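You operate a simulated robot arm through the tools that you are given. There is no shell and no other tool. Be economical: measure what you need, move in short steps, check, and stop when the job is done.

You are at the controls of a simulated robot arm. One attempt, no reset.

TASK
Set the small purple tote on the bare stand and move the brown parcel over.
Fine: read the parcel in the full tote, put the reader back, move it to the tote at the lane shown, press DONE; the other parcel stays in. Drop, pinch and damage nothing, leave nothing switched on.

The check looks at the end state, three seconds after you hand in, the way a careful person would. Anything else that was tipped, shoved, dropped, spilled or broken makes it a failure.

THE ROBOT
A 6-joint arm with a two-finger parallel gripper, fixed in place. Base frame: the origin is at the foot of the arm, x ahead of it, y to its left, z up. Units: cm, degrees, N and s.
Its first joint turns from -66.0 to 66.0 degrees. Payload 2.7 kg.
Tool frame: the origin (TCP) lies between the finger pads and is the grasp point; the fingertips stand 2.3 cm ahead of it; z points along the fingers, y is the line along which they close. Largest opening 9.4 cm; finger width 3.8, thickness 1; the body of the gripper, 5.4 by 9.6 cm, starts 3.9 cm behind the TCP.
Orientation is that of the tool frame in the base frame, as [roll, pitch, yaw] about the fixed x, y, z axes, in that order (R = Rz(yaw) Ry(pitch) Rx(roll)). With the fingers straight down and closing along the base's y, the tool's x points along the base's -x, its y along +y and its z along -z.

THE INTERFACE
- The arm moves only by the tool apply_moves. Its argument "steps" is a list of rows, each a list of 3 entries, a list of its own where there are three numbers: the turn, a rotation vector about the tool's x, y, z in degrees, then the shift along the tool's x, y, z in cm, then the finger opening in cm, from 0 to 9.4. In form: [[[wx, wy, wz], [dx, dy, dz], gripper], ...]. A call has 1 to 8 rows; each row shifts and turns the commanded pose from where the row before left it, along the tool's axes as they then stand. Rows are played at 5 a second. More than 5 cm and 8.6 degrees between two rows, or a gripper value outside its range, and nothing of the call is played. A pose out of reach is approached as far as the arm can. The call stops where the force on the tool passes 40 N (or 10 N more than at its start, if that is more) or the arm is blocked; 0.2 s more then pass. The fingers move at their own pace (about 4.5 cm/s each) and stop on an object; they squeeze with about 33 N. The grip force told is the motor's: it shows also when the fingers shut on nothing. Time passes only in rows, and 0.2 s behind the last, so rows that do not move let the fingers close. The reply holds the time, the measured pose of the TCP, the force on the tool along the base axes, the opening and the grip force, in the units named above and with some noise.
- Cameras (640 x 400 px; columns grow to the right, rows downward): "scene" is fixed at [6.95, -43.47, 139.35]; the picture's right is [0.80, -0.60, 0.00], its down [-0.42, -0.55, -0.72] and it looks along [0.43, 0.58, -0.69] (base axes); focal length 247 px, centre (320, 200). "wrist" rides on the gripper at [-3.9, 0, -4.4] in the tool frame; the picture's right is [0.00, -1.00, 0.00], its down [0.97, 0.00, -0.24] and it looks along [0.24, 0.00, 0.97] (tool axes); focal length 218 px, centre (320, 200).
- snapshot(camera): a new picture of that camera. It takes no simulated time.
- probe_pixels(camera, pixels): there is no depth. For up to 12 entries [column, row, z] of the newest picture of that camera ("zoom" is the newest enlarged one), the place [x, y] in the base frame at which the ray of that pixel passes the height z, good to about 0.2 cm. It takes no simulated time.
- close_up(camera, box): a new picture of the part [left, top, right, bottom] of that camera's present view, enlarged. It takes no simulated time.
- close_job(): hands the job in; it is judged then, once.

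Go step by step. Measure first, check grasps and placings, and put right what went wrong. The budget is 80 turns and 46 pictures, counting those below and the enlarged ones. Unless the task says otherwise, let go and move clear before handing in, and close with one line.

The tools are called after ">>>" as name(argument=value, ...) on one line, values as JSON. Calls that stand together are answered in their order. apply_moves: Moves the arm, as the interface text tells. Its arguments: {"type":"object","properties":{"steps":{"type":"array","items":{"type":"array"}}},"required":["steps"]} The other tools are called the same way: snapshot (camera) takes a picture; probe_pixels (camera, pixels) gives the place at which the rays of pixels pass given heights; close_up (camera, box) takes an enlarged picture of a part of a camera's view; close_job () hands the job in.

At the start:

```text
clock: 0.0
ee_pos: [38.64, -19.56, 120.38]
tool_rot: [180.0, 0.0, -180.0]
ft_force: [-0.5, -0.2, -1.5]
opening: 9.42
gripper_force: 0.1
```

scene: 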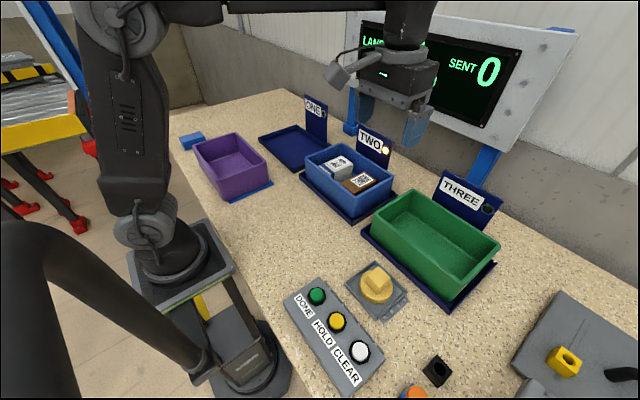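
wrist: 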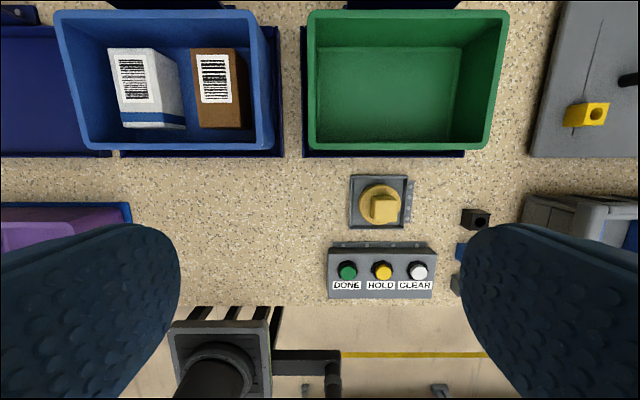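

The pictures show a purple tote on the left, an empty stand at ONE, a blue tote with two parcels at TWO, and a green tote at THREE. I'll look at the display and the lane signs up close before measuring anything.

>>> close_up(camera="scene", box=[170, 80, 410, 230])

>>> close_up(camera="scene", box=[280, 240, 640, 400])

>>> close_up(camera="scene", box=[320, 10, 560, 160])

>>> probe_pixels(camera="wrist", pixels=[[347, 271, 0], [382, 270, 0], [380, 205, 0], [310, 150, 0], [490, 150, 0], [270, 150, 0]])

>>> probe_pixels(camera="scene", pixels=[[317, 295, 0], [336, 321, 0], [376, 285, 0], [373, 216, 0], [450, 300, 0], [565, 360, 0], [360, 218, 0], [230, 200, 0]])

```text
2.67 times, centred on (290, 155) of scene
```

zoom: 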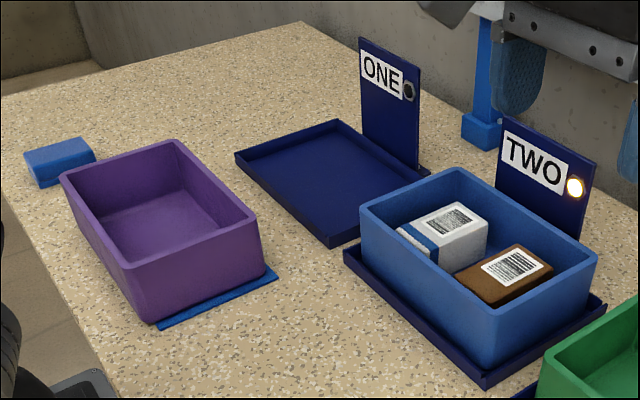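

```text
1.78 times, centred on (460, 320) of scene
```

zoom: 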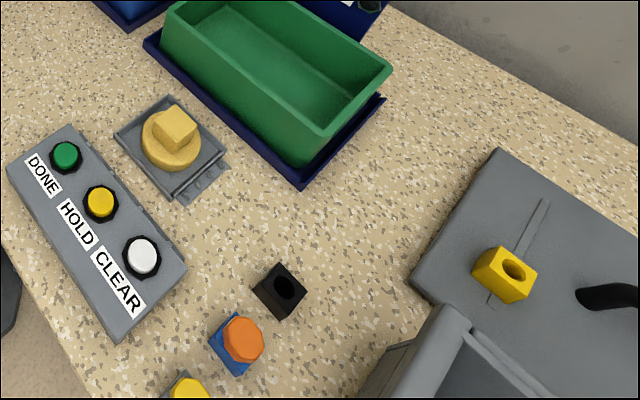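

```text
2.67 times, centred on (440, 85) of scene
```

zoom: 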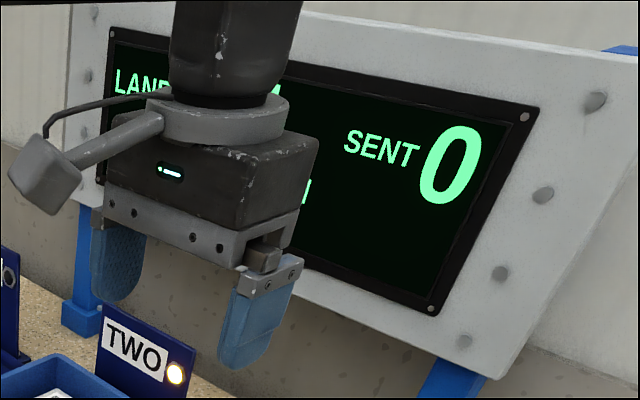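

```text
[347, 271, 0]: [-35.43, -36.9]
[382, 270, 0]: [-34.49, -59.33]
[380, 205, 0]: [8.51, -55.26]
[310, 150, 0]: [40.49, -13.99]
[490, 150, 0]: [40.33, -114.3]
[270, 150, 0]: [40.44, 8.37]
```

```text
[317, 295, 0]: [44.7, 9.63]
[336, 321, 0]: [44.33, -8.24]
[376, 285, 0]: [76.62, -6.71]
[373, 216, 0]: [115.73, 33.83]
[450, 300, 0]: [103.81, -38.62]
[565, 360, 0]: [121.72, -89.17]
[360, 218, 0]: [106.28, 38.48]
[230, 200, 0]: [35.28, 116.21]
```

Comparing the two cameras' rays for the green button (wrist 347,271 and scene 317,295), they cross at about z≈89.5. So the bench lies near z≈87, not 0, and I'll calibrate from measurements instead of the stated height. Next I'll pull the arm back and to the right, to uncover the display and see the reader.

>>> apply_moves(steps=[[[0, 0, 0], [4, -3, 0], 9.4], [[0, 0, 0], [4, -3, 0], 9.4], [[0, 0, 0], [4, -3, 0], 9.4], [[0, 0, 0], [2, -3, 0], 9.4]])

>>> snapshot(camera="wrist")

>>> snapshot(camera="scene")

```text
clock: 1.0
ee_pos: [24.75, -31.38, 120.62]
tool_rot: [179.9, 0.0, 180.0]
ft_force: [-0.1, -0.1, -0.1]
opening: 9.41
gripper_force: 0.1
```

```text
40 pictures are left
```

wrist: 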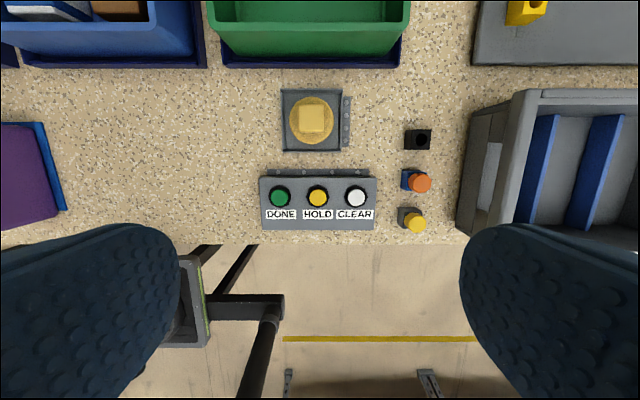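

```text
39 pictures are left
```

scene: 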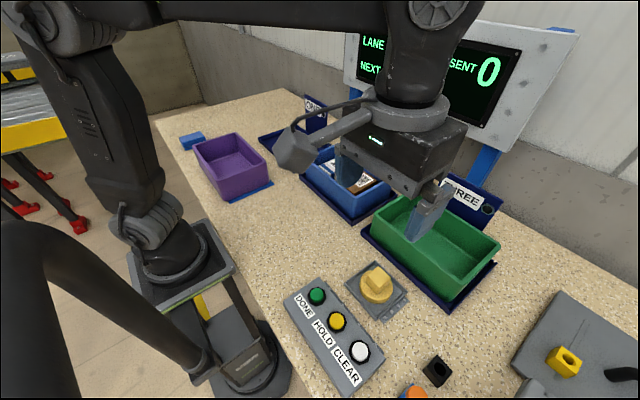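

The lane field on the display reads "LANE …" but the arm still hides it, and the grey plate at the far right isn't fully in view. I'll tilt the wrist camera toward it and move right and forward.

>>> apply_moves(steps=[[[5, -6, 0], [0, -1, 0], 9.4], [[5, -6, 0], [0, -1, 0], 9.4], [[5, -6, 0], [0, 0, 0], 9.4], [[5, -6, 0], [0, 0, 0], 9.4]])

>>> snapshot(camera="wrist")

```text
clock: 2.0
ee_pos: [24.69, -33.56, 120.62]
tool_rot: [-158.7, 23.6, -175.5]
ft_force: [0.7, -0.3, 0.0]
opening: 9.39
gripper_force: 0.0
```

```text
38 pictures are left
```

wrist: 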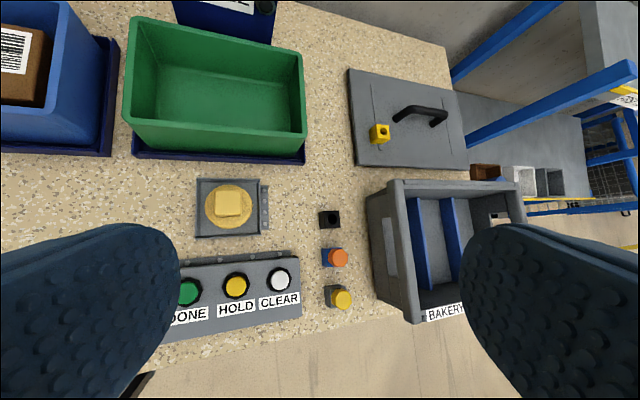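

The grey plate is only a lid, next to a "BAKERY" crate. The beige puck in a cradle at (228,207) looks like the reader, so I'll enlarge that area.

>>> close_up(camera="wrist", box=[170, 160, 370, 320])

>>> close_up(camera="scene", box=[330, 250, 430, 330])

```text
2.50 times, centred on (270, 240) of wrist
```

zoom: 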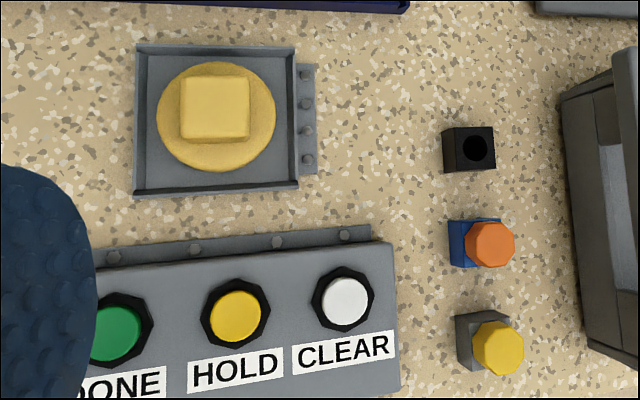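

```text
5.00 times, centred on (380, 290) of scene
```

zoom: 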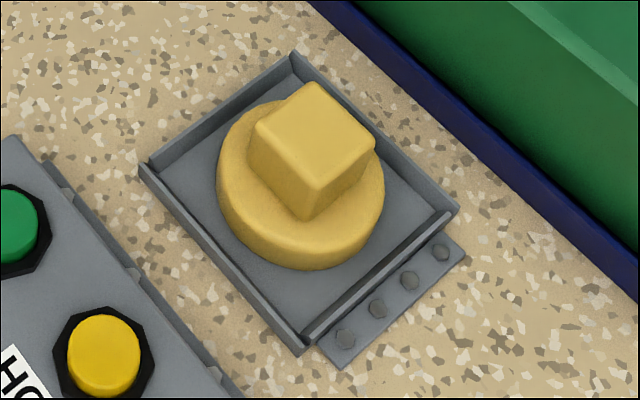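

The puck with the square grip, in its shallow tray (scene 376,285), is the reader. Next I'll level the tool and swing left over the purple tote, which should also uncover the display.

>>> apply_moves(steps=[[[-5, 6, 0], [0, 0, 0], 9.4], [[-5, 6, 0], [0, 0, 0], 9.4], [[-5, 6, 0], [0, 0, 0], 9.4], [[-5, 6, 0], [0, 0, 0], 9.4], [[0, 0, 0], [0, 4.9, 0], 9.4], [[0, 0, 0], [0, 4.9, 0], 9.4], [[0, 0, 0], [0, 4.9, 0], 9.4], [[0, 0, 0], [0, 4.9, 0], 9.4]])

>>> apply_moves(steps=[[[0, 0, 0], [0, 4.9, 0], 9.4], [[0, 0, 0], [0, 4.9, 0], 9.4], [[0, 0, 0], [0, 4.9, 0], 9.4], [[0, 0, 0], [0, 4.9, 0], 9.4], [[0, 0, 0], [0, 4.9, 0], 9.4], [[0, 0, 0], [0, 4.9, 0], 9.4]])

>>> snapshot(camera="wrist")

>>> snapshot(camera="scene")

```text
clock: 3.8
ee_pos: [24.61, -13.51, 120.44]
tool_rot: [180.0, 0.0, -180.0]
ft_force: [0.2, 0.5, -0.2]
opening: 9.38
gripper_force: 0.0
```

```text
clock: 5.2
ee_pos: [24.33, 15.4, 120.59]
tool_rot: [179.9, 0.1, 179.9]
ft_force: [0.2, 0.8, -0.1]
opening: 9.43
gripper_force: 0.2
```

```text
35 pictures are left
```

wrist: 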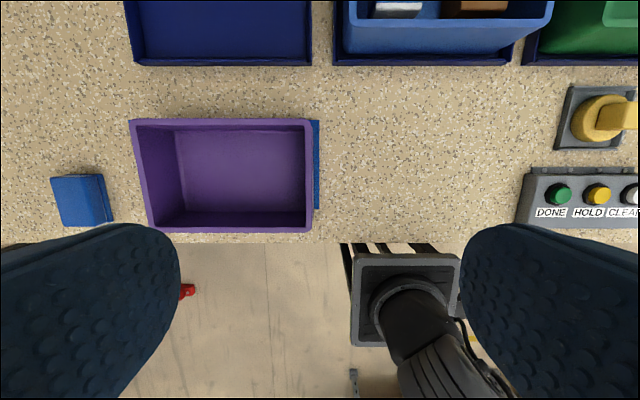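

```text
34 pictures are left
```

scene: 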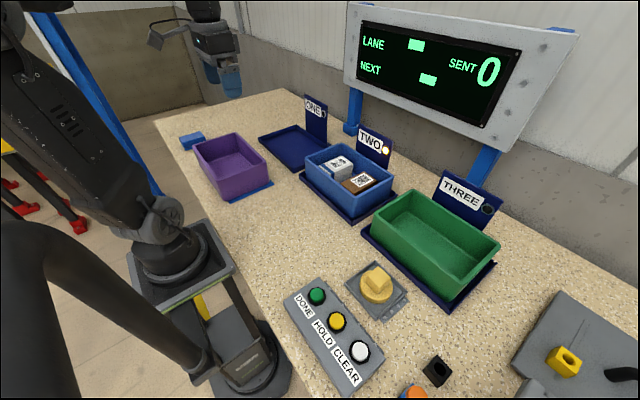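

The display's LANE and NEXT fields are blank, the lane TWO lamp is lit, and SENT reads 0. I'll find the heights from features visible in both cameras.

>>> probe_pixels(camera="wrist", pixels=[[312, 65, 86], [312, 65, 90], [556, 148, 86], [556, 148, 90], [313, 120, 90], [313, 120, 98], [129, 120, 90], [129, 120, 98], [312, 229, 90], [312, 229, 98], [153, 229, 98], [318, 208, 87]])

>>> probe_pixels(camera="scene", pixels=[[293.7, 171.8, 86], [293.7, 171.8, 90], [344, 284, 86], [344, 284, 90], [267, 163, 90], [267, 163, 98], [238, 133, 90], [238, 133, 98], [217, 177, 90], [217, 177, 98], [193, 143, 98], [231, 201, 87]])

>>> close_up(camera="scene", box=[160, 110, 340, 222])

>>> close_up(camera="wrist", box=[30, 0, 350, 240])

```text
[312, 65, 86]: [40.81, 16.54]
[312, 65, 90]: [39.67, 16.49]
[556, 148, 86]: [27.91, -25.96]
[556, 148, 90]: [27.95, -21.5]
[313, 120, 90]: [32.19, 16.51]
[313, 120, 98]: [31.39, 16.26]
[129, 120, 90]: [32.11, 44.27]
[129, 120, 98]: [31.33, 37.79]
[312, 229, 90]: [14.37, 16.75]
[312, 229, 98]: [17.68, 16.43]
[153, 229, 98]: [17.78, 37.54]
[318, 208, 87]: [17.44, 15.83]
```

```text
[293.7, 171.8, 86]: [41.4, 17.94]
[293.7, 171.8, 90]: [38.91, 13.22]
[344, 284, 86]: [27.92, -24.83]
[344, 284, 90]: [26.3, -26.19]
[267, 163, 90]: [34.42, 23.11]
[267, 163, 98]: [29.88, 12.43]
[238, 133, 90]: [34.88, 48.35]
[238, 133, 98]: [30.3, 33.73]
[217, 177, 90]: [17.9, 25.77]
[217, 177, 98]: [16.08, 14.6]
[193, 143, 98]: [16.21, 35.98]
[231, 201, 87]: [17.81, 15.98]
```

```text
3.56 times, centred on (250, 166) of scene
```

zoom: 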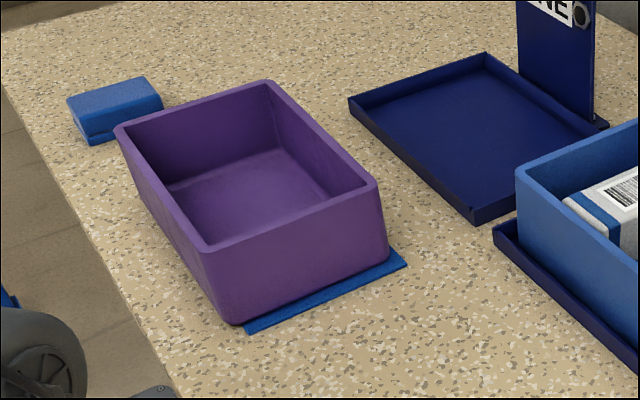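

```text
1.67 times, centred on (190, 120) of wrist
```

zoom: 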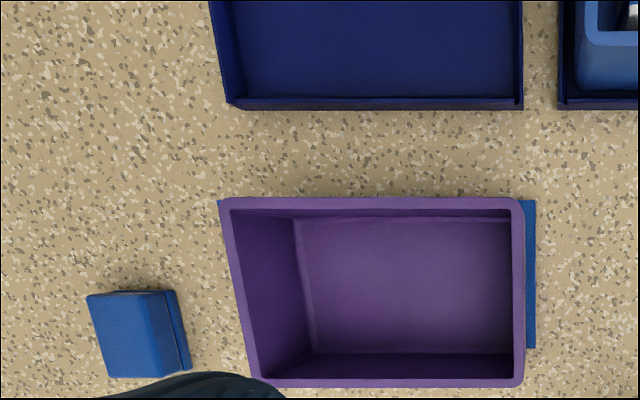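

The bench and mat come out at z≈86.5–87. The purple rim is at z≈95, spanning x 16.5–31.6 and y 16.4–39.8, and the front corner of stand ONE is near (40.6, 16.5). Next I'll move out over the stands to measure them and the parcels, and to test the arm's reach.

>>> apply_moves(steps=[[[0, 0, 0], [-4.8, -1, 0], 9.4], [[0, 0, 0], [-4.8, -1, 0], 9.4], [[0, -7, 0], [-4.8, -1, 0], 9.4], [[0, -7, 0], [-2, 0, 0], 9.4]])

>>> snapshot(camera="wrist")

```text
clock: 6.2
ee_pos: [40.77, 12.36, 120.57]
tool_rot: [180.0, 14.1, -180.0]
ft_force: [-0.6, 0.2, -0.3]
opening: 9.39
gripper_force: 0.1
```

```text
31 pictures are left
```

wrist: 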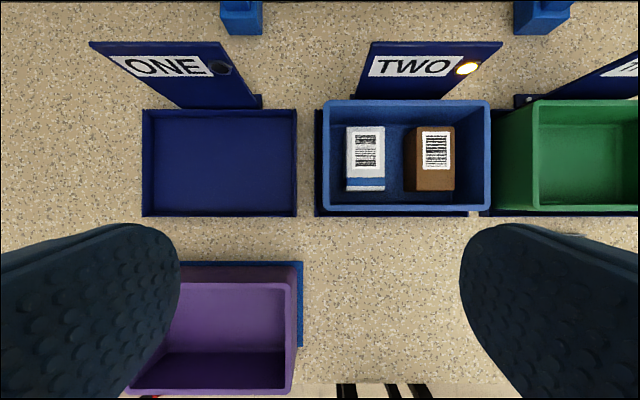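

>>> probe_pixels(camera="wrist", pixels=[[142, 110, 87.2], [297, 110, 87.2], [297, 216, 87.2], [142, 216, 87.2], [436, 149, 90], [436, 149, 94], [321, 100, 95], [490, 100, 95], [490, 210, 95], [323, 210, 95], [540, 100, 95], [538, 210, 95]])

>>> probe_pixels(camera="scene", pixels=[[362, 180.5, 90], [362, 180.5, 94], [341, 144, 95], [394, 181, 95], [360, 209, 95], [306, 169, 95], [500, 245, 95], [464, 293, 95], [408, 190, 95], [374, 217, 95], [377, 272, 90], [377, 272, 94]])

>>> close_up(camera="wrist", box=[300, 50, 500, 220])

```text
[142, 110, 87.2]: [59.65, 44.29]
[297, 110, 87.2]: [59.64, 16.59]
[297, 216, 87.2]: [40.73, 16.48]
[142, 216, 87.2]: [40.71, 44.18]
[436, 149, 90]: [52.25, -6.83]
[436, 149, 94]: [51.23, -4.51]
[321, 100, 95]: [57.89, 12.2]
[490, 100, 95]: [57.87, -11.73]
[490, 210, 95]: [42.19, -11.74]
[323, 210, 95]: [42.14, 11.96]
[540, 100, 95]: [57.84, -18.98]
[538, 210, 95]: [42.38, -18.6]
```

```text
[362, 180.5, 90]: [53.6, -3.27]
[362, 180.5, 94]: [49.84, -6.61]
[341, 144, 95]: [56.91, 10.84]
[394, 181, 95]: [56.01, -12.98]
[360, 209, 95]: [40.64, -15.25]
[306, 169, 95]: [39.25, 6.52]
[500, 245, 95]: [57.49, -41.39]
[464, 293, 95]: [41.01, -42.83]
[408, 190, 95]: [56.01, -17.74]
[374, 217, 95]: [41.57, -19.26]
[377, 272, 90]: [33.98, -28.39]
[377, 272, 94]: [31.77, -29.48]
```

```text
2.35 times, centred on (400, 135) of wrist
```

zoom: 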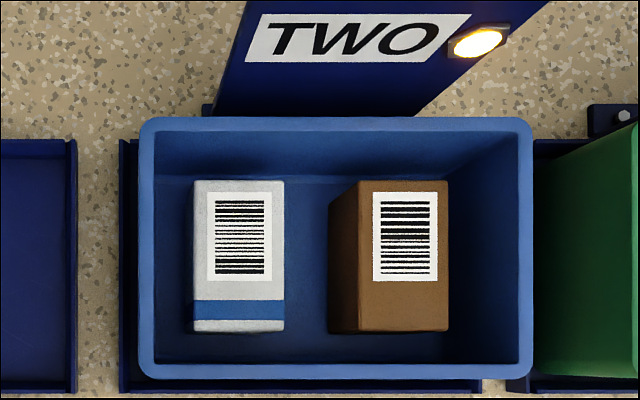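

The stand ONE tray spans x 40.7–59.6 and y 16.5–44.2, with its centre at about (50.2, 30.3). The brown parcel's label is at about (51.8, -5.7) at z≈92. These points lie beyond the stated 42 cm reach, so I'll test the reach in free air over stand ONE before gripping anything.

>>> apply_moves(steps=[[[0, 7, 0], [0, 3, 0], 9.4], [[0, 7, 0], [0, 3, 0], 9.4], [[0, 0, 0], [-3, 4, 0], 9.4], [[0, 0, 0], [-3, 4, 0], 9.4], [[0, 0, 0], [-3, 3.5, 0], 9.4], [[0, 0, 0], [0, 0, 4.5], 9.4], [[0, 0, 0], [0, 0, 4.5], 9.4], [[0, 0, 0], [0, 0, 0], 9.4]])

```text
clock: 8.0
ee_pos: [47.95, 28.53, 111.01]
tool_rot: [180.0, 0.0, 179.9]
ft_force: [1.2, -0.2, -0.1]
opening: 9.4
gripper_force: 0.2
out of reach, approached as far as the arm can: row 5
```

The arm reached (47.95, 28.5) at z=111, so its reach is enough. I'll grip the purple tote by the middle of its near long wall (x≈17, y≈28), so I'm moving back over it and yawing 90° so the fingers close along x.

>>> apply_moves(steps=[[[0, 0, 0], [4.9, 0, 0], 9.4], [[0, 0, 0], [4.9, 0, 0], 9.4], [[0, 0, 0], [4.9, 0, 0], 9.4], [[0, 0, 0], [4.9, 0, 0], 9.4], [[0, 0, 0], [4.9, 0, 0], 9.4], [[0, 0, 0], [4.9, 0, 0], 9.4], [[0, 0, -8.5], [0, 0, 0], 9.4], [[0, 0, -8.5], [0, 0, 0], 9.4]])

>>> apply_moves(steps=[[[0, 0, -8.5], [0, 0, 0], 9.4], [[0, 0, -8.5], [0, 0, 0], 9.4], [[0, 0, -8.5], [0, 0, 0], 9.4], [[0, 0, -8.5], [0, 0, 0], 9.4], [[0, 0, -8.5], [0, 0, 0], 9.4], [[0, 0, -8.5], [0, 0, 0], 9.4], [[0, 0, -8.5], [0, 0, 0], 9.4], [[0, 0, -8.5], [0, 0, 0], 9.4]])

>>> apply_moves(steps=[[[0, 0, -5], [0, 0, 0], 9.4], [[0, 0, 0], [0, 0, 0], 9.4]])

>>> snapshot(camera="wrist")

```text
clock: 9.8
ee_pos: [19.34, 28.09, 110.9]
tool_rot: [179.9, -0.1, -162.9]
ft_force: [-0.4, -0.7, -0.4]
opening: 9.4
gripper_force: 0.0
out of reach, approached as far as the arm can: row 6
```

```text
clock: 11.6
ee_pos: [19.3, 28.15, 111.07]
tool_rot: [179.9, 0.0, -94.8]
ft_force: [-0.8, 0.6, 0.2]
opening: 9.41
gripper_force: 0.2
```

```text
clock: 12.2
ee_pos: [19.42, 28.1, 110.96]
tool_rot: [179.9, 0.2, -89.9]
ft_force: [-0.4, -0.7, 0.1]
opening: 9.37
gripper_force: 0.0
```

```text
29 pictures are left
```

wrist: 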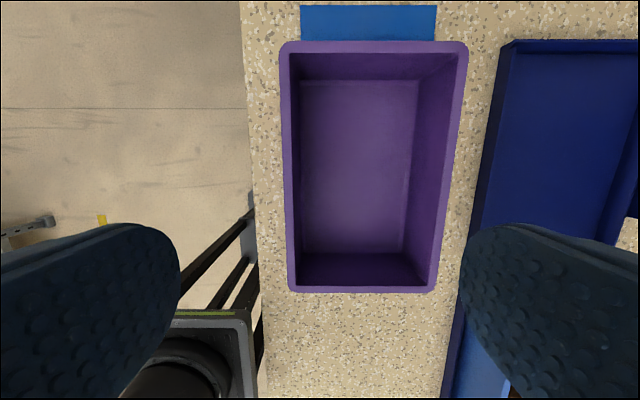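

The tote's near wall shows as the vertical edge at columns ~285–299. The last reach note suggests joint 1 is near its limit at this azimuth, so I'll measure the wall and choose a grip point at slightly smaller y.

>>> probe_pixels(camera="wrist", pixels=[[283, 100, 95], [292, 100, 95], [287, 200, 95], [296, 200, 95], [280, 43, 95], [467, 43, 95], [289, 292, 95], [436, 292, 95], [302, 5, 87], [245, 100, 86.5], [298, 252, 88], [300, 80, 88]])

>>> apply_moves(steps=[[[0, 0, 0], [3, 2, 0], 9.4], [[0, 0, 0], [0, 0, 0], 9.4]])

```text
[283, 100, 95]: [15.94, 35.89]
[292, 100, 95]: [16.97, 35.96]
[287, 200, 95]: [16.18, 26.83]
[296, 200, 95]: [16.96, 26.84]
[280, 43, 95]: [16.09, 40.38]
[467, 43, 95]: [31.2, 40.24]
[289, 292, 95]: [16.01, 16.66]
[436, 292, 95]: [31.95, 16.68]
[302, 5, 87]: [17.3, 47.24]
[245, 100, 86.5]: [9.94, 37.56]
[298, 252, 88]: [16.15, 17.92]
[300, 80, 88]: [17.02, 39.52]
```

```text
clock: 12.8
ee_pos: [17.71, 24.95, 110.95]
tool_rot: [179.9, 0.2, -89.9]
ft_force: [-0.2, 0.1, 0.1]
opening: 9.4
gripper_force: 0.1
out of reach, approached as far as the arm can: row 1
```

The wall's centre line is at x≈16.55, and the tote centre is about (23.8, 28.5). Azimuth seems to stop near 55°, so I'll grip at y≈22.5.

>>> apply_moves(steps=[[[0, 0, 0], [2.5, 1.1, 0], 9.4], [[0, 0, 0], [0, 0, 0], 9.4]])

```text
clock: 13.4
ee_pos: [16.53, 22.23, 110.79]
tool_rot: [-180.0, 0.0, -89.9]
ft_force: [0.0, -1.1, -0.4]
opening: 9.4
gripper_force: 0.1
```

The tool is at (16.5, 22.2), centred over the wall. I'll descend with the fingers partly closed and stop just above the rim to check.

>>> apply_moves(steps=[[[0, 0, 0], [0, 0, 4.5], 7], [[0, 0, 0], [0, 0, 4.5], 5], [[0, 0, 0], [0, 0, 3], 5], [[0, 0, 0], [0, 0, 0], 5]])

>>> snapshot(camera="wrist")

```text
clock: 14.4
ee_pos: [16.54, 22.35, 99.03]
tool_rot: [180.0, -0.1, -89.9]
ft_force: [-0.6, -1.2, -0.1]
opening: 4.98
gripper_force: 0.0
```

```text
28 pictures are left
```

wrist: 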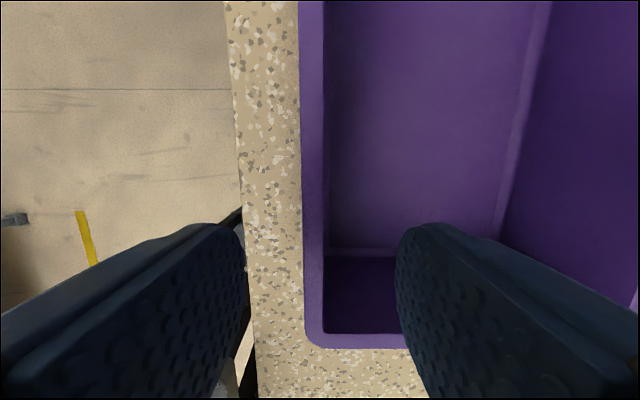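

The wall sits at columns 301–324, about 0.3 cm off centre. I'll shift by that much, lower to TCP z≈93.3 and close.

>>> apply_moves(steps=[[[0, 0, 0], [0, 0.25, 2], 5], [[0, 0, 0], [0, 0, 2], 5], [[0, 0, 0], [0, 0, 1.7], 5], [[0, 0, 0], [0, 0, 0], 3], [[0, 0, 0], [0, 0, 0], 1], [[0, 0, 0], [0, 0, 0], 0], [[0, 0, 0], [0, 0, 0], 0], [[0, 0, 0], [0, 0, 0], 0]])

```text
clock: 16.2
ee_pos: [16.61, 22.55, 93.52]
tool_rot: [179.9, 0.1, -90.0]
ft_force: [-0.2, 1.3, -0.2]
opening: 0.87
gripper_force: 33.0
```

The fingers have closed on the wall (opening 0.87, grip 33 N). I'll lift a little and check.

>>> apply_moves(steps=[[[0, 0, 0], [0, 0, -1], 0], [[0, 0, 0], [0, 0, -1.5], 0], [[0, 0, 0], [0, 0, -1.5], 0], [[0, 0, 0], [0, 0, 0], 0]])

>>> close_up(camera="scene", box=[120, 60, 360, 210])

```text
clock: 17.2
ee_pos: [16.56, 22.47, 97.31]
tool_rot: [179.9, 0.1, -90.0]
ft_force: [0.9, -0.1, -2.0]
opening: 0.87
gripper_force: 33.2
```

```text
2.67 times, centred on (240, 135) of scene
```

zoom: 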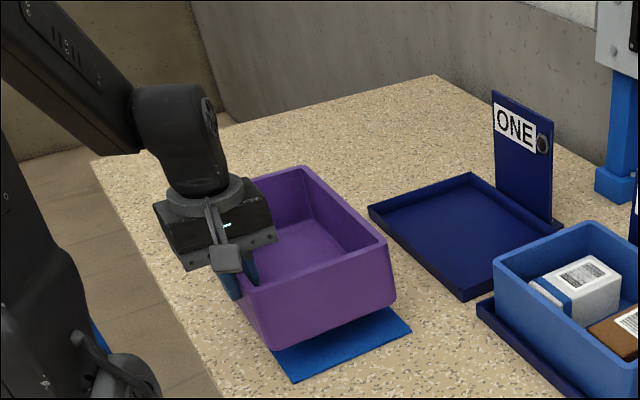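

The tote is off the mat, level and firmly held (about 2 N). I'll raise it and carry it over stand ONE.

>>> apply_moves(steps=[[[0, 0, 0], [0, 0, -4], 0], [[0, 0, 0], [-0.3, -3, 0], 0], [[0, 0, 0], [-0.3, -4, 0], 0], [[0, 0, 0], [-0.3, -4, 0], 0], [[0, 0, 0], [-0.3, -4, 0], 0], [[0, 0, 0], [-0.3, -4, 0], 0], [[0, 0, 0], [-0.3, -4, 0], 0], [[0, 0, 0], [0, 0, 0], 0]])

>>> apply_moves(steps=[[[0, 0, 0], [0, -3.1, 0], 0], [[0, 0, 0], [0, 0, 0], 0], [[0, 0, 0], [0, 0, 0], 0]])

>>> snapshot(camera="scene")

>>> snapshot(camera="wrist")

```text
clock: 19.0
ee_pos: [39.62, 24.12, 101.53]
tool_rot: [180.0, 0.0, -90.0]
ft_force: [0.2, 0.2, -2.4]
opening: 0.89
gripper_force: 33.3
```

```text
clock: 19.8
ee_pos: [42.64, 24.17, 101.25]
tool_rot: [180.0, 0.0, -90.0]
ft_force: [0.2, -0.5, -3.0]
opening: 0.89
gripper_force: 33.2
```

```text
26 pictures are left
```

scene: 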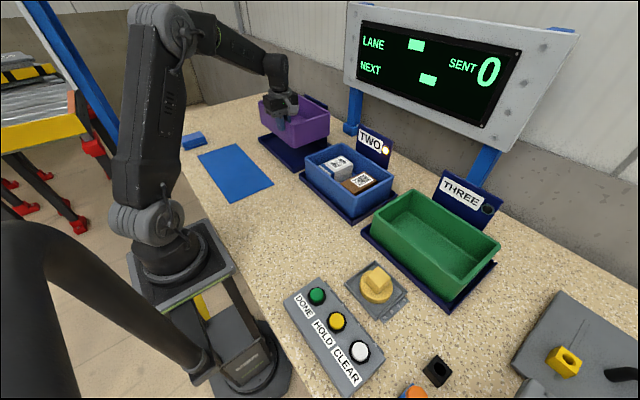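

```text
25 pictures are left
```

wrist: 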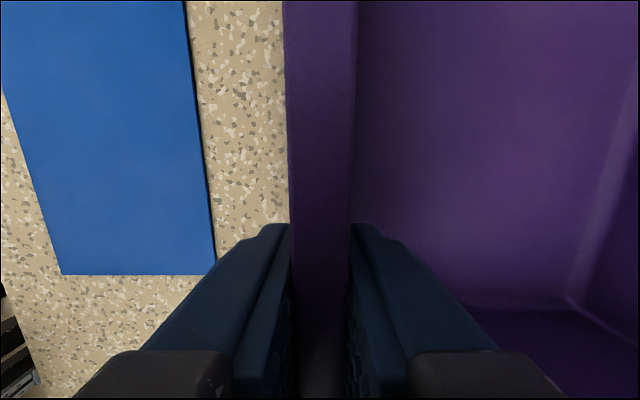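

The tote is positioned over the tray with its near wall at x≈42.6, matching the blue tote's rim line. I'll lower it slowly, watching the force.

>>> apply_moves(steps=[[[0, 0, 0], [0, 0, 3], 0], [[0, 0, 0], [0, 0, 2.5], 0], [[0, 0, 0], [0, 0, 1], 0], [[0, 0, 0], [0, 0, 0.4], 0], [[0, 0, 0], [0, 0, 0], 0]])

>>> apply_moves(steps=[[[0, 0, 0], [0, 0, 0.2], 0], [[0, 0, 0], [0, 0, 0.2], 0], [[0, 0, 0], [0, 0, 0], 0]])

```text
clock: 21.0
ee_pos: [42.5, 24.23, 94.31]
tool_rot: [180.0, 0.0, -90.0]
ft_force: [0.6, 0.8, -3.5]
opening: 0.9
gripper_force: 32.8
```

```text
clock: 21.8
ee_pos: [42.38, 24.31, 93.81]
tool_rot: [180.0, 0.0, -90.0]
ft_force: [0.1, 0.9, -2.9]
opening: 0.87
gripper_force: 33.2
```

>>> apply_moves(steps=[[[0, 0, 0], [0, 0, 0.15], 0], [[0, 0, 0], [0, 0, 0.15], 0], [[0, 0, 0], [0, 0, 0], 0]])

>>> close_up(camera="scene", box=[220, 80, 360, 180])

```text
clock: 22.6
ee_pos: [42.22, 24.28, 93.47]
tool_rot: [180.0, 0.0, -90.0]
ft_force: [-0.7, 0.2, -2.3]
opening: 0.88
gripper_force: 33.2
```

```text
4.00 times, centred on (290, 130) of scene
```

zoom: 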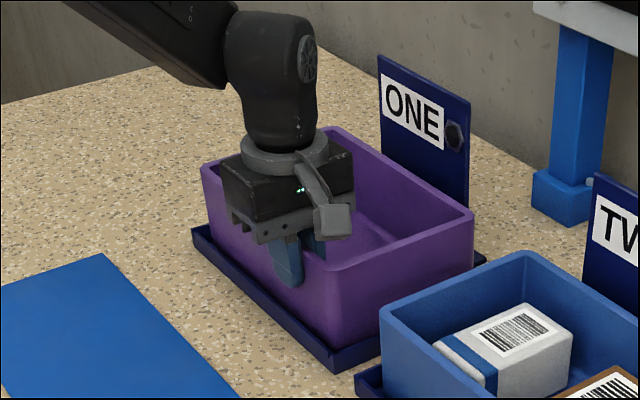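

The tote is in the tray area, though x has drifted to 42.2 while descending. I'll nudge it back by +0.5 and keep lowering until I feel contact.

>>> apply_moves(steps=[[[0, 0, 0], [0, -0.5, -0.2], 0], [[0, 0, 0], [0, 0, 0.2], 0], [[0, 0, 0], [0, 0, 0.15], 0], [[0, 0, 0], [0, 0, 0], 0]])

>>> apply_moves(steps=[[[0, 0, 0], [0, 0, 0.15], 0], [[0, 0, 0], [0, 0, 0.0], 0], [[0, 0, 0], [0, 0, 0], 0]])

```text
clock: 23.6
ee_pos: [43.05, 24.25, 93.43]
tool_rot: [-180.0, 0.0, -90.0]
ft_force: [-0.6, -0.6, -2.7]
opening: 0.87
gripper_force: 32.8
```

```text
clock: 24.4
ee_pos: [42.96, 24.24, 93.37]
tool_rot: [180.0, 0.0, -89.9]
ft_force: [-0.3, 1.2, 0.5]
opening: 0.88
gripper_force: 32.8
```

The vertical force has gone from -2.7 to +0.5, so the tote is down. I'll press 0.1 more, release slowly, and look.

>>> apply_moves(steps=[[[0, 0, 0], [0, 0, 0.1], 0], [[0, 0, 0], [0, 0, 0], 0.9], [[0, 0, 0], [0, 0, 0], 1.5], [[0, 0, 0], [0, 0, 0], 3], [[0, 0, 0], [0, 0, 0], 3]])

>>> apply_moves(steps=[[[0, 0, 0], [0, 0, -3], 3], [[0, 0, 0], [0, 0, -4.5], 3], [[0, 0, 0], [0, 0, -4.5], 5], [[0, 0, 0], [4, 2, -3], 9.4], [[0, 0, 0], [4.5, 2, 0], 9.4], [[0, 0, 0], [4.5, 2, 0], 9.4], [[0, 0, 0], [0, 0, 0], 9.4]])

>>> snapshot(camera="scene")

>>> snapshot(camera="wrist")

```text
clock: 25.6
ee_pos: [42.96, 24.25, 93.2]
tool_rot: [-180.0, 0.1, -90.0]
ft_force: [0.6, 0.9, 0.4]
opening: 3.04
gripper_force: 0.1
```

```text
refused: row 4 steps farther than a row can; nothing moved
```

```text
23 pictures are left
```

scene: 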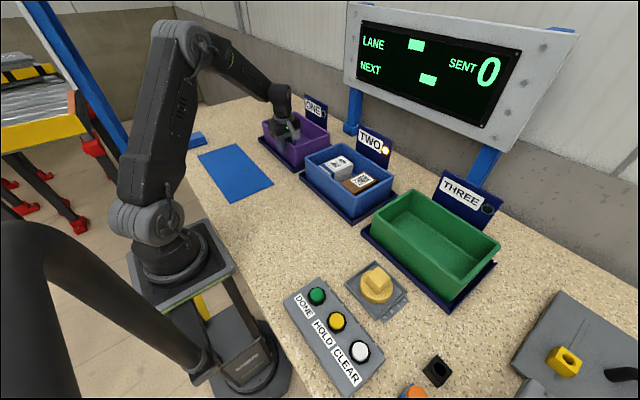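

```text
22 pictures are left
```

wrist: 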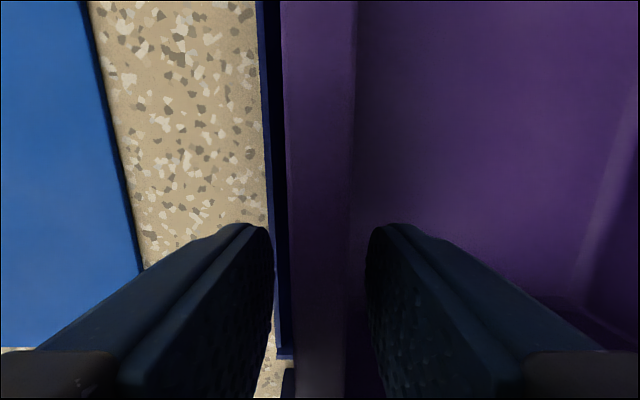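

The tote sits inside the tray lips (lip visible at columns 258–285). I'll lift clear and undo the yaw.

>>> apply_moves(steps=[[[0, 0, 0], [0, 0, -3], 3], [[0, 0, 0], [0, 0, -4.5], 3], [[0, 0, 0], [0, 0, -4.5], 5], [[0, 0, 0], [4.5, 1.5, 0], 9.4], [[0, 0, 0], [4.5, 1.5, 0], 9.4], [[0, 0, 0], [4.5, 1.5, 0], 9.4], [[0, 0, 8.5], [0, 0, 0], 9.4], [[0, 0, 8.5], [0, 0, 0], 9.4]])

>>> apply_moves(steps=[[[0, 0, 8.5], [0, 0, 0], 9.4], [[0, 0, 8.5], [0, 0, 0], 9.4], [[0, 0, 8.5], [0, 0, 0], 9.4], [[0, 0, 8.5], [0, 0, 0], 9.4], [[0, 0, 8.5], [0, 0, 0], 9.4], [[0, 0, 8.5], [0, 0, 0], 9.4], [[0, 0, 8.5], [0, 0, 0], 9.4], [[0, 0, 8.5], [0, 0, 0], 9.4]])

>>> apply_moves(steps=[[[0, 0, 5], [0, 0, 0], 9.4], [[0, 0, 0], [0.7, -4.9, 0], 9.4], [[0, 0, 0], [0.7, -4.9, 0], 9.4], [[0, 0, 0], [0.7, -4.9, 0], 9.4], [[0, 0, 0], [0.7, -4.9, 0], 9.4], [[0, 0, 0], [0.7, -4.9, 0], 9.4], [[0, 0, 0], [0.7, -4.9, 0], 9.4], [[0, 0, 0], [0.7, -4.9, 0], 9.4]])

```text
clock: 27.4
ee_pos: [38.54, 10.78, 105.09]
tool_rot: [-180.0, 0.1, -107.0]
ft_force: [0.1, 0.6, 0.3]
opening: 9.38
gripper_force: 0.1
```

```text
clock: 29.2
ee_pos: [38.34, 10.8, 105.26]
tool_rot: [-180.0, 0.0, -175.1]
ft_force: [-0.3, 0.7, -0.4]
opening: 9.4
gripper_force: 0.0
```

```text
clock: 31.0
ee_pos: [33.56, -23.35, 105.28]
tool_rot: [-179.9, 0.0, -179.9]
ft_force: [0.2, 0.4, -0.9]
opening: 9.41
gripper_force: 0.0
```

>>> apply_moves(steps=[[[0, 0, 0], [0.2, -2.8, 0], 9.4], [[0, 0, 0], [0, -2.8, 0], 9.4], [[0, 0, 0], [0, 0, 0], 9.4]])

>>> snapshot(camera="wrist")

```text
clock: 31.8
ee_pos: [33.48, -28.91, 105.36]
tool_rot: [180.0, 0.0, -179.9]
ft_force: [-0.1, -1.0, 0.2]
opening: 9.4
gripper_force: 0.0
```

```text
21 pictures are left
```

wrist: 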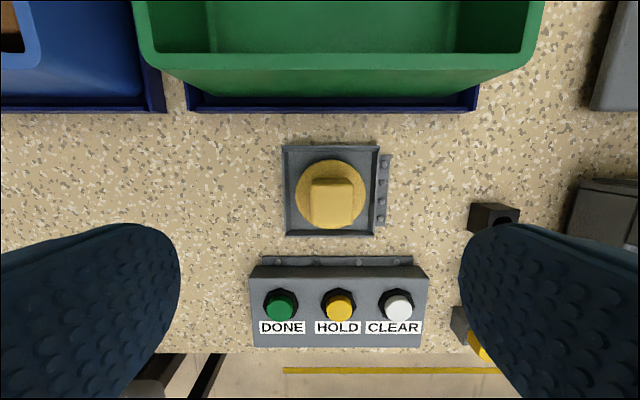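

>>> close_up(camera="wrist", box=[260, 130, 410, 250])

>>> probe_pixels(camera="scene", pixels=[[379, 275, 90], [379, 275, 92], [379, 275, 94]])

>>> probe_pixels(camera="wrist", pixels=[[332, 207, 90], [332, 207, 92], [332, 207, 94], [295, 195, 88], [368, 195, 88], [283, 147, 87], [380, 147, 87], [376, 236, 87]])

```text
3.33 times, centred on (335, 190) of wrist
```

zoom: 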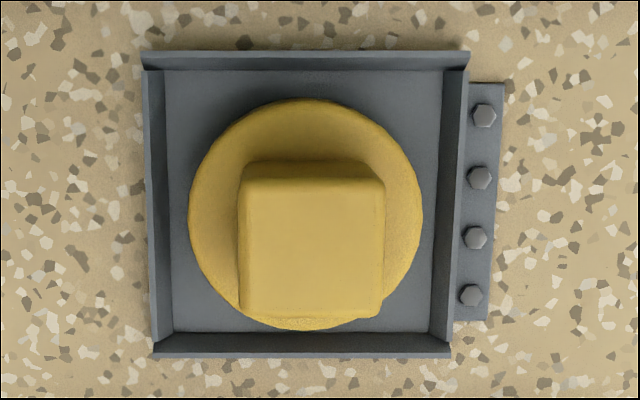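

```text
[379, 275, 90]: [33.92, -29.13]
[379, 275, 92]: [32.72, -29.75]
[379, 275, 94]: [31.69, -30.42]
```

```text
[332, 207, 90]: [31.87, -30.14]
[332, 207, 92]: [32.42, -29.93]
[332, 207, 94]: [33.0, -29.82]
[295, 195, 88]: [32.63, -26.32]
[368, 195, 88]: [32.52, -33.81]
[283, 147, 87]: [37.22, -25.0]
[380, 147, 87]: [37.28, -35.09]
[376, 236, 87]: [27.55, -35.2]
```

The reader's grip top is at about (32.6, -29.9, 92.4), roughly 3.4 cm wide, and its tray centre is about (32.4, -30). I'll centre on it, descend to TCP z≈91.8 and close.

>>> apply_moves(steps=[[[0, 0, 0], [0.9, -1.0, 2], 7], [[0, 0, 0], [0, 0, 4.5], 6], [[0, 0, 0], [0, 0, 3.5], 6], [[0, 0, 0], [0, 0, 0], 6]])

>>> snapshot(camera="wrist")

```text
clock: 32.8
ee_pos: [32.7, -30.16, 95.32]
tool_rot: [-180.0, 0.0, -180.0]
ft_force: [0.6, 0.4, -0.3]
opening: 6.01
gripper_force: 0.1
```

```text
19 pictures are left
```

wrist: 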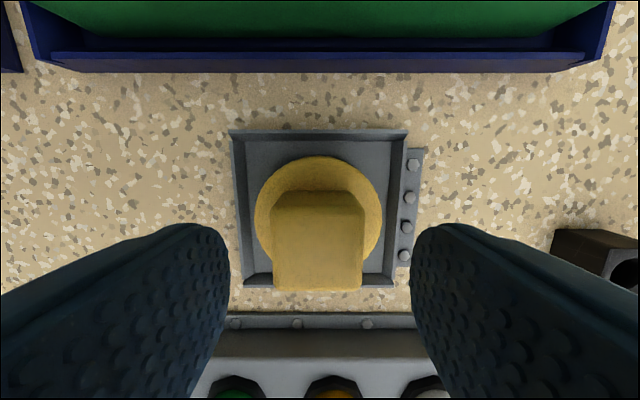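

The grip is centred (columns 274–364). Descending and closing.

>>> apply_moves(steps=[[[0, 0, 0], [0, 0, 2], 6], [[0, 0, 0], [0, 0, 1.4], 6], [[0, 0, 0], [0, 0, 0], 5], [[0, 0, 0], [0, 0, 0], 3], [[0, 0, 0], [0, 0, 0], 0], [[0, 0, 0], [0, 0, 0], 0]])

>>> apply_moves(steps=[[[0, 0, 0], [0, 0, -1], 0], [[0, 0, 0], [0, 0, -3], 0], [[0, 0, 0], [0, 0, 0], 0]])

>>> snapshot(camera="scene")

```text
clock: 34.2
ee_pos: [32.5, -30.08, 91.87]
tool_rot: [-180.0, 0.0, 179.9]
ft_force: [0.2, -0.2, 0.2]
opening: 3.78
gripper_force: 33.2
```

```text
clock: 35.0
ee_pos: [32.55, -29.87, 95.91]
tool_rot: [180.0, 0.0, 180.0]
ft_force: [0.6, 0.2, -1.0]
opening: 3.76
gripper_force: 32.7
```

```text
18 pictures are left
```

scene: 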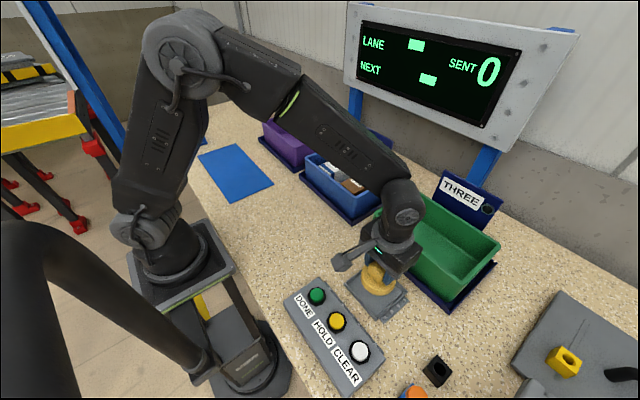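

The reader is lifted (opening 3.76). I'll raise it and carry it over the green tote to hover above the brown parcel's label, approaching from the side away from the white parcel.

>>> apply_moves(steps=[[[0, 0, 0], [0, 0, -4], 0], [[0, 0, 0], [0, 0, -4], 0], [[0, 0, 0], [-3.2, 3.8, 0], 0], [[0, 0, 0], [-3.2, 3.8, 0], 0], [[0, 0, 0], [-3.2, 3.8, 0], 0], [[0, 0, 0], [-3.2, 3.8, 0], 0], [[0, 0, 0], [-3.2, 3.8, 0], 0], [[0, 0, 0], [0, 0, 0], 0]])

>>> apply_moves(steps=[[[0, 0, 0], [-3.1, 3.9, 0], 0], [[0, 0, 0], [0, 1.3, 0], 0], [[0, 0, 0], [0, 0, 0], 0]])

>>> snapshot(camera="scene")

```text
clock: 36.8
ee_pos: [48.49, -11.27, 104.1]
tool_rot: [-180.0, 0.0, 180.0]
ft_force: [0.6, 0.2, -1.2]
opening: 3.76
gripper_force: 33.2
```

```text
clock: 37.6
ee_pos: [51.5, -5.73, 104.04]
tool_rot: [180.0, 0.0, 180.0]
ft_force: [0.2, 0.3, -0.5]
opening: 3.78
gripper_force: 33.0
```

```text
17 pictures are left
```

scene: 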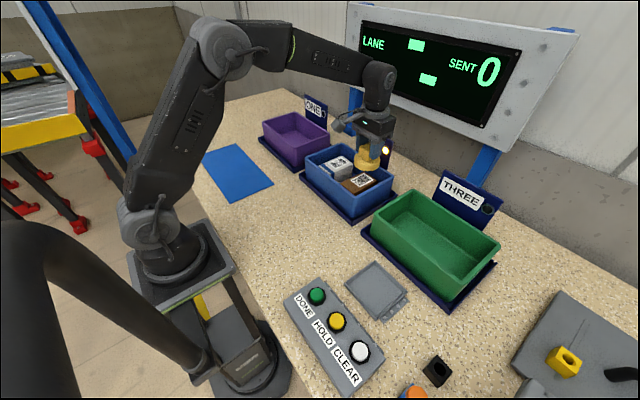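

There's no reading yet at TCP z=104. I'll lower it in steps and let it dwell.

>>> apply_moves(steps=[[[0, 0, 0], [-0.2, 0, 1.5], 0], [[0, 0, 0], [0, 0, 1.5], 0], [[0, 0, 0], [0, 0, 0], 0], [[0, 0, 0], [0, 0, 0], 0], [[0, 0, 0], [0, 0, 0], 0]])

>>> close_up(camera="scene", box=[280, 10, 560, 210])

```text
clock: 38.8
ee_pos: [51.67, -6.0, 101.04]
tool_rot: [-180.0, 0.1, 179.9]
ft_force: [0.5, 0.1, -1.6]
opening: 3.79
gripper_force: 32.8
```

```text
2.00 times, centred on (420, 110) of scene
```

zoom: 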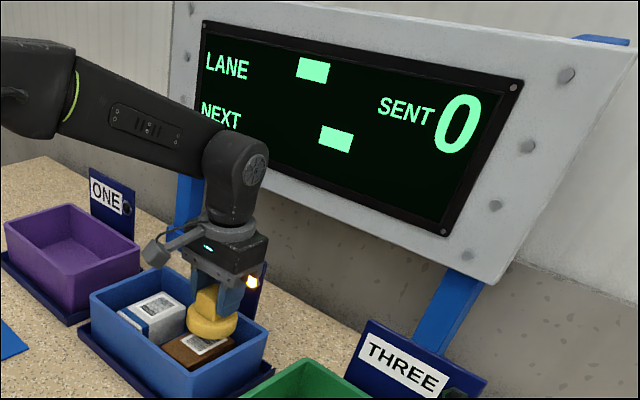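

Still blank. The label centre refines to (51.4, -5.4, 92.5), so I'll correct by 0.4 and lower to about 1.8 cm above it.

>>> apply_moves(steps=[[[0, 0, 0], [0.2, 0.5, 0], 0], [[0, 0, 0], [0, 0, 1.2], 0], [[0, 0, 0], [0, 0, 1], 0], [[0, 0, 0], [0, 0, 0], 0], [[0, 0, 0], [0, 0, 0], 0], [[0, 0, 0], [0, 0, 0], 0], [[0, 0, 0], [0, 0, 0], 0]])

>>> close_up(camera="scene", box=[280, 10, 560, 210])

```text
clock: 40.4
ee_pos: [51.52, -5.53, 98.82]
tool_rot: [-179.9, -0.1, -180.0]
ft_force: [0.2, 0.7, -1.2]
opening: 3.77
gripper_force: 33.0
```

```text
2.00 times, centred on (420, 110) of scene
```

zoom: 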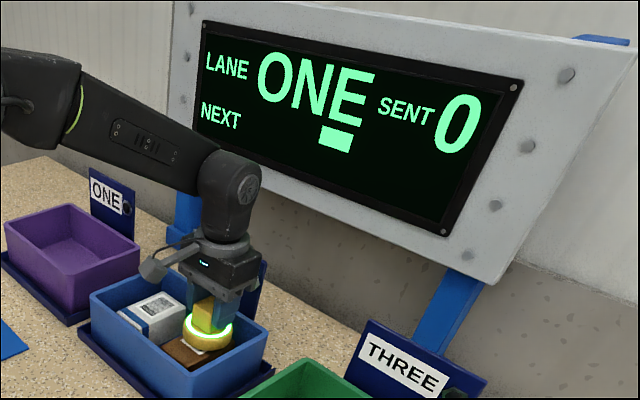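

The display now shows LANE ONE and the reader ring is lit. I'll carry the reader back over its tray by the same path.

>>> apply_moves(steps=[[[0, 0, 0], [0, 0, -2.7], 0], [[0, 0, 0], [0, 0, -2.7], 0], [[0, 0, 0], [3.2, -3.8, 0], 0], [[0, 0, 0], [3.2, -3.8, 0], 0], [[0, 0, 0], [3.2, -3.8, 0], 0], [[0, 0, 0], [3.2, -3.8, 0], 0], [[0, 0, 0], [3.2, -3.8, 0], 0], [[0, 0, 0], [0, 0, 0], 0]])

>>> apply_moves(steps=[[[0, 0, 0], [2.9, -3.8, 0], 0], [[0, 0, 0], [0, -1.65, 1], 0], [[0, 0, 0], [0, 0, 3], 0], [[0, 0, 0], [0, 0, 0], 0]])

>>> snapshot(camera="scene")

```text
clock: 42.2
ee_pos: [35.74, -25.02, 104.38]
tool_rot: [-180.0, 0.0, -180.0]
ft_force: [-0.2, -0.1, -1.0]
opening: 3.74
gripper_force: 33.1
```

```text
clock: 43.2
ee_pos: [32.57, -30.19, 100.2]
tool_rot: [180.0, 0.0, 180.0]
ft_force: [1.0, -0.1, -0.4]
opening: 3.76
gripper_force: 33.1
```

```text
14 pictures are left
```

scene: 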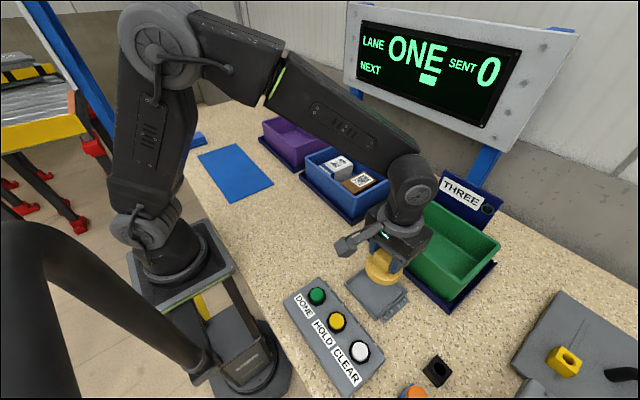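

The display still shows ONE and the reader is above its tray at (32.57, -30.19). I'll lower it to the pick height of 91.9.

>>> apply_moves(steps=[[[0, 0, 0], [0, 0.12, 4], 0], [[0, 0, 0], [0, 0, 3], 0], [[0, 0, 0], [0, 0, 0.8], 0], [[0, 0, 0], [0, 0, 0], 0]])

>>> apply_moves(steps=[[[0, 0, 0], [0, 0, 0.25], 0], [[0, 0, 0], [0, 0, 0.15], 0], [[0, 0, 0], [0, 0, 0], 0]])

```text
clock: 44.2
ee_pos: [32.7, -29.86, 92.43]
tool_rot: [-180.0, 0.0, -180.0]
ft_force: [-0.1, 0.2, -0.4]
opening: 3.78
gripper_force: 33.5
```

```text
clock: 45.0
ee_pos: [32.69, -29.89, 91.92]
tool_rot: [-179.9, 0.0, -179.9]
ft_force: [0.0, -0.6, -0.3]
opening: 3.76
gripper_force: 32.9
```

>>> apply_moves(steps=[[[0, 0, 0], [0, 0, 0.12], 0], [[0, 0, 0], [0, 0, 0.0], 0]])

```text
clock: 45.6
ee_pos: [32.69, -29.79, 91.83]
tool_rot: [-180.0, 0.0, -180.0]
ft_force: [-0.5, -0.4, 0.0]
opening: 3.79
gripper_force: 33.5
```

It's at pick height with the weight apparently supported. I'll release, rise, and check that it's seated.

>>> apply_moves(steps=[[[0, 0, 0], [0, 0, 0], 3.8], [[0, 0, 0], [0, 0, 0], 4.2], [[0, 0, 0], [0, 0, 0], 6], [[0, 0, 0], [0, 0, -3], 6], [[0, 0, 0], [0, 0, -4.5], 6], [[0, 0, 0], [0, 0, -4.5], 9], [[0, 0, 0], [0, 0, -2], 9], [[0, 0, 0], [0, 0, 0], 9]])

>>> snapshot(camera="wrist")

```text
clock: 47.4
ee_pos: [32.41, -29.68, 105.7]
tool_rot: [-180.0, 0.0, -180.0]
ft_force: [-0.3, 0.6, -0.2]
opening: 8.98
gripper_force: 0.0
```

```text
13 pictures are left
```

wrist: 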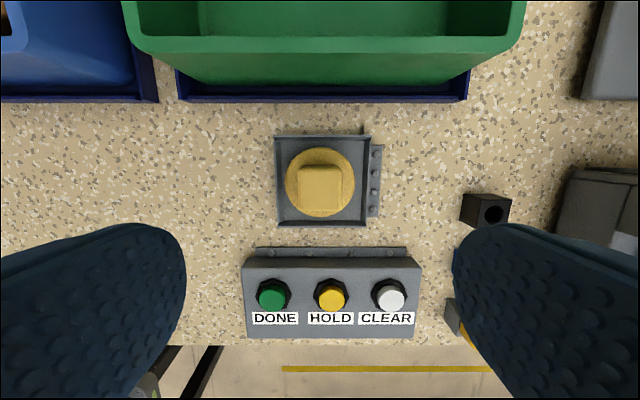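

The reader is back in its tray and its ring is off. I'll go above the brown parcel (estimated centre 50.2, -5.35; about 5.8 × 9.6 cm) and check with the wrist camera.

>>> apply_moves(steps=[[[0, 0, 0], [-2.54, 3.48, 0], 9], [[0, 0, 0], [-2.54, 3.48, 0], 9], [[0, 0, 0], [-2.54, 3.48, 0], 9], [[0, 0, 0], [-2.54, 3.48, 0], 8], [[0, 0, 0], [-2.54, 3.48, 0], 7.2], [[0, 0, 0], [-2.54, 3.48, 0], 7.2], [[0, 0, 0], [-2.54, 3.48, 0], 7.2], [[0, 0, 0], [0, 0, 0], 7.2]])

>>> snapshot(camera="wrist")

```text
clock: 49.2
ee_pos: [50.24, -5.42, 105.79]
tool_rot: [-179.9, 0.0, -180.0]
ft_force: [-1.1, -0.5, 0.4]
opening: 7.2
gripper_force: 0.2
```

```text
12 pictures are left
```

wrist: 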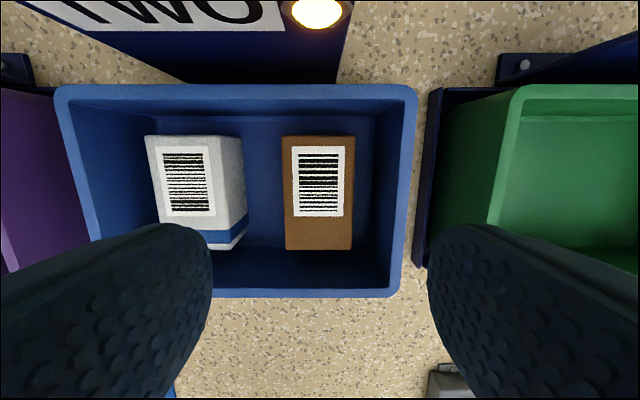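

>>> probe_pixels(camera="wrist", pixels=[[281, 136, 92.5], [355, 136, 92.5], [353, 250, 92.5], [286, 250, 92.5], [243, 139, 92.5], [240, 228, 92.5], [376, 115, 88.5], [408, 100, 94.8], [390, 288, 94.8], [371, 240, 88.5]])

>>> close_up(camera="wrist", box=[220, 80, 420, 300])

```text
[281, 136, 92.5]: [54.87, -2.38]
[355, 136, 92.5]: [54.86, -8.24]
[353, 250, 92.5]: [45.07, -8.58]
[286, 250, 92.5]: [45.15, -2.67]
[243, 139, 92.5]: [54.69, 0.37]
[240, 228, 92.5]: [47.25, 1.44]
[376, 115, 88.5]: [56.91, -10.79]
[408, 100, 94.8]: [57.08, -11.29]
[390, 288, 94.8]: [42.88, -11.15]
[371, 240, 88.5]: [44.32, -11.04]
```

```text
1.82 times, centred on (320, 190) of wrist
```

zoom: 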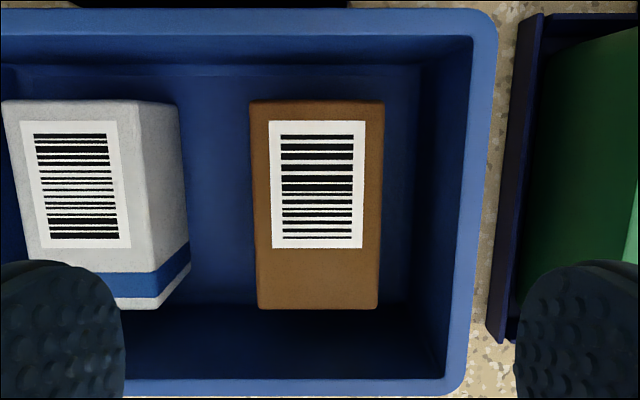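

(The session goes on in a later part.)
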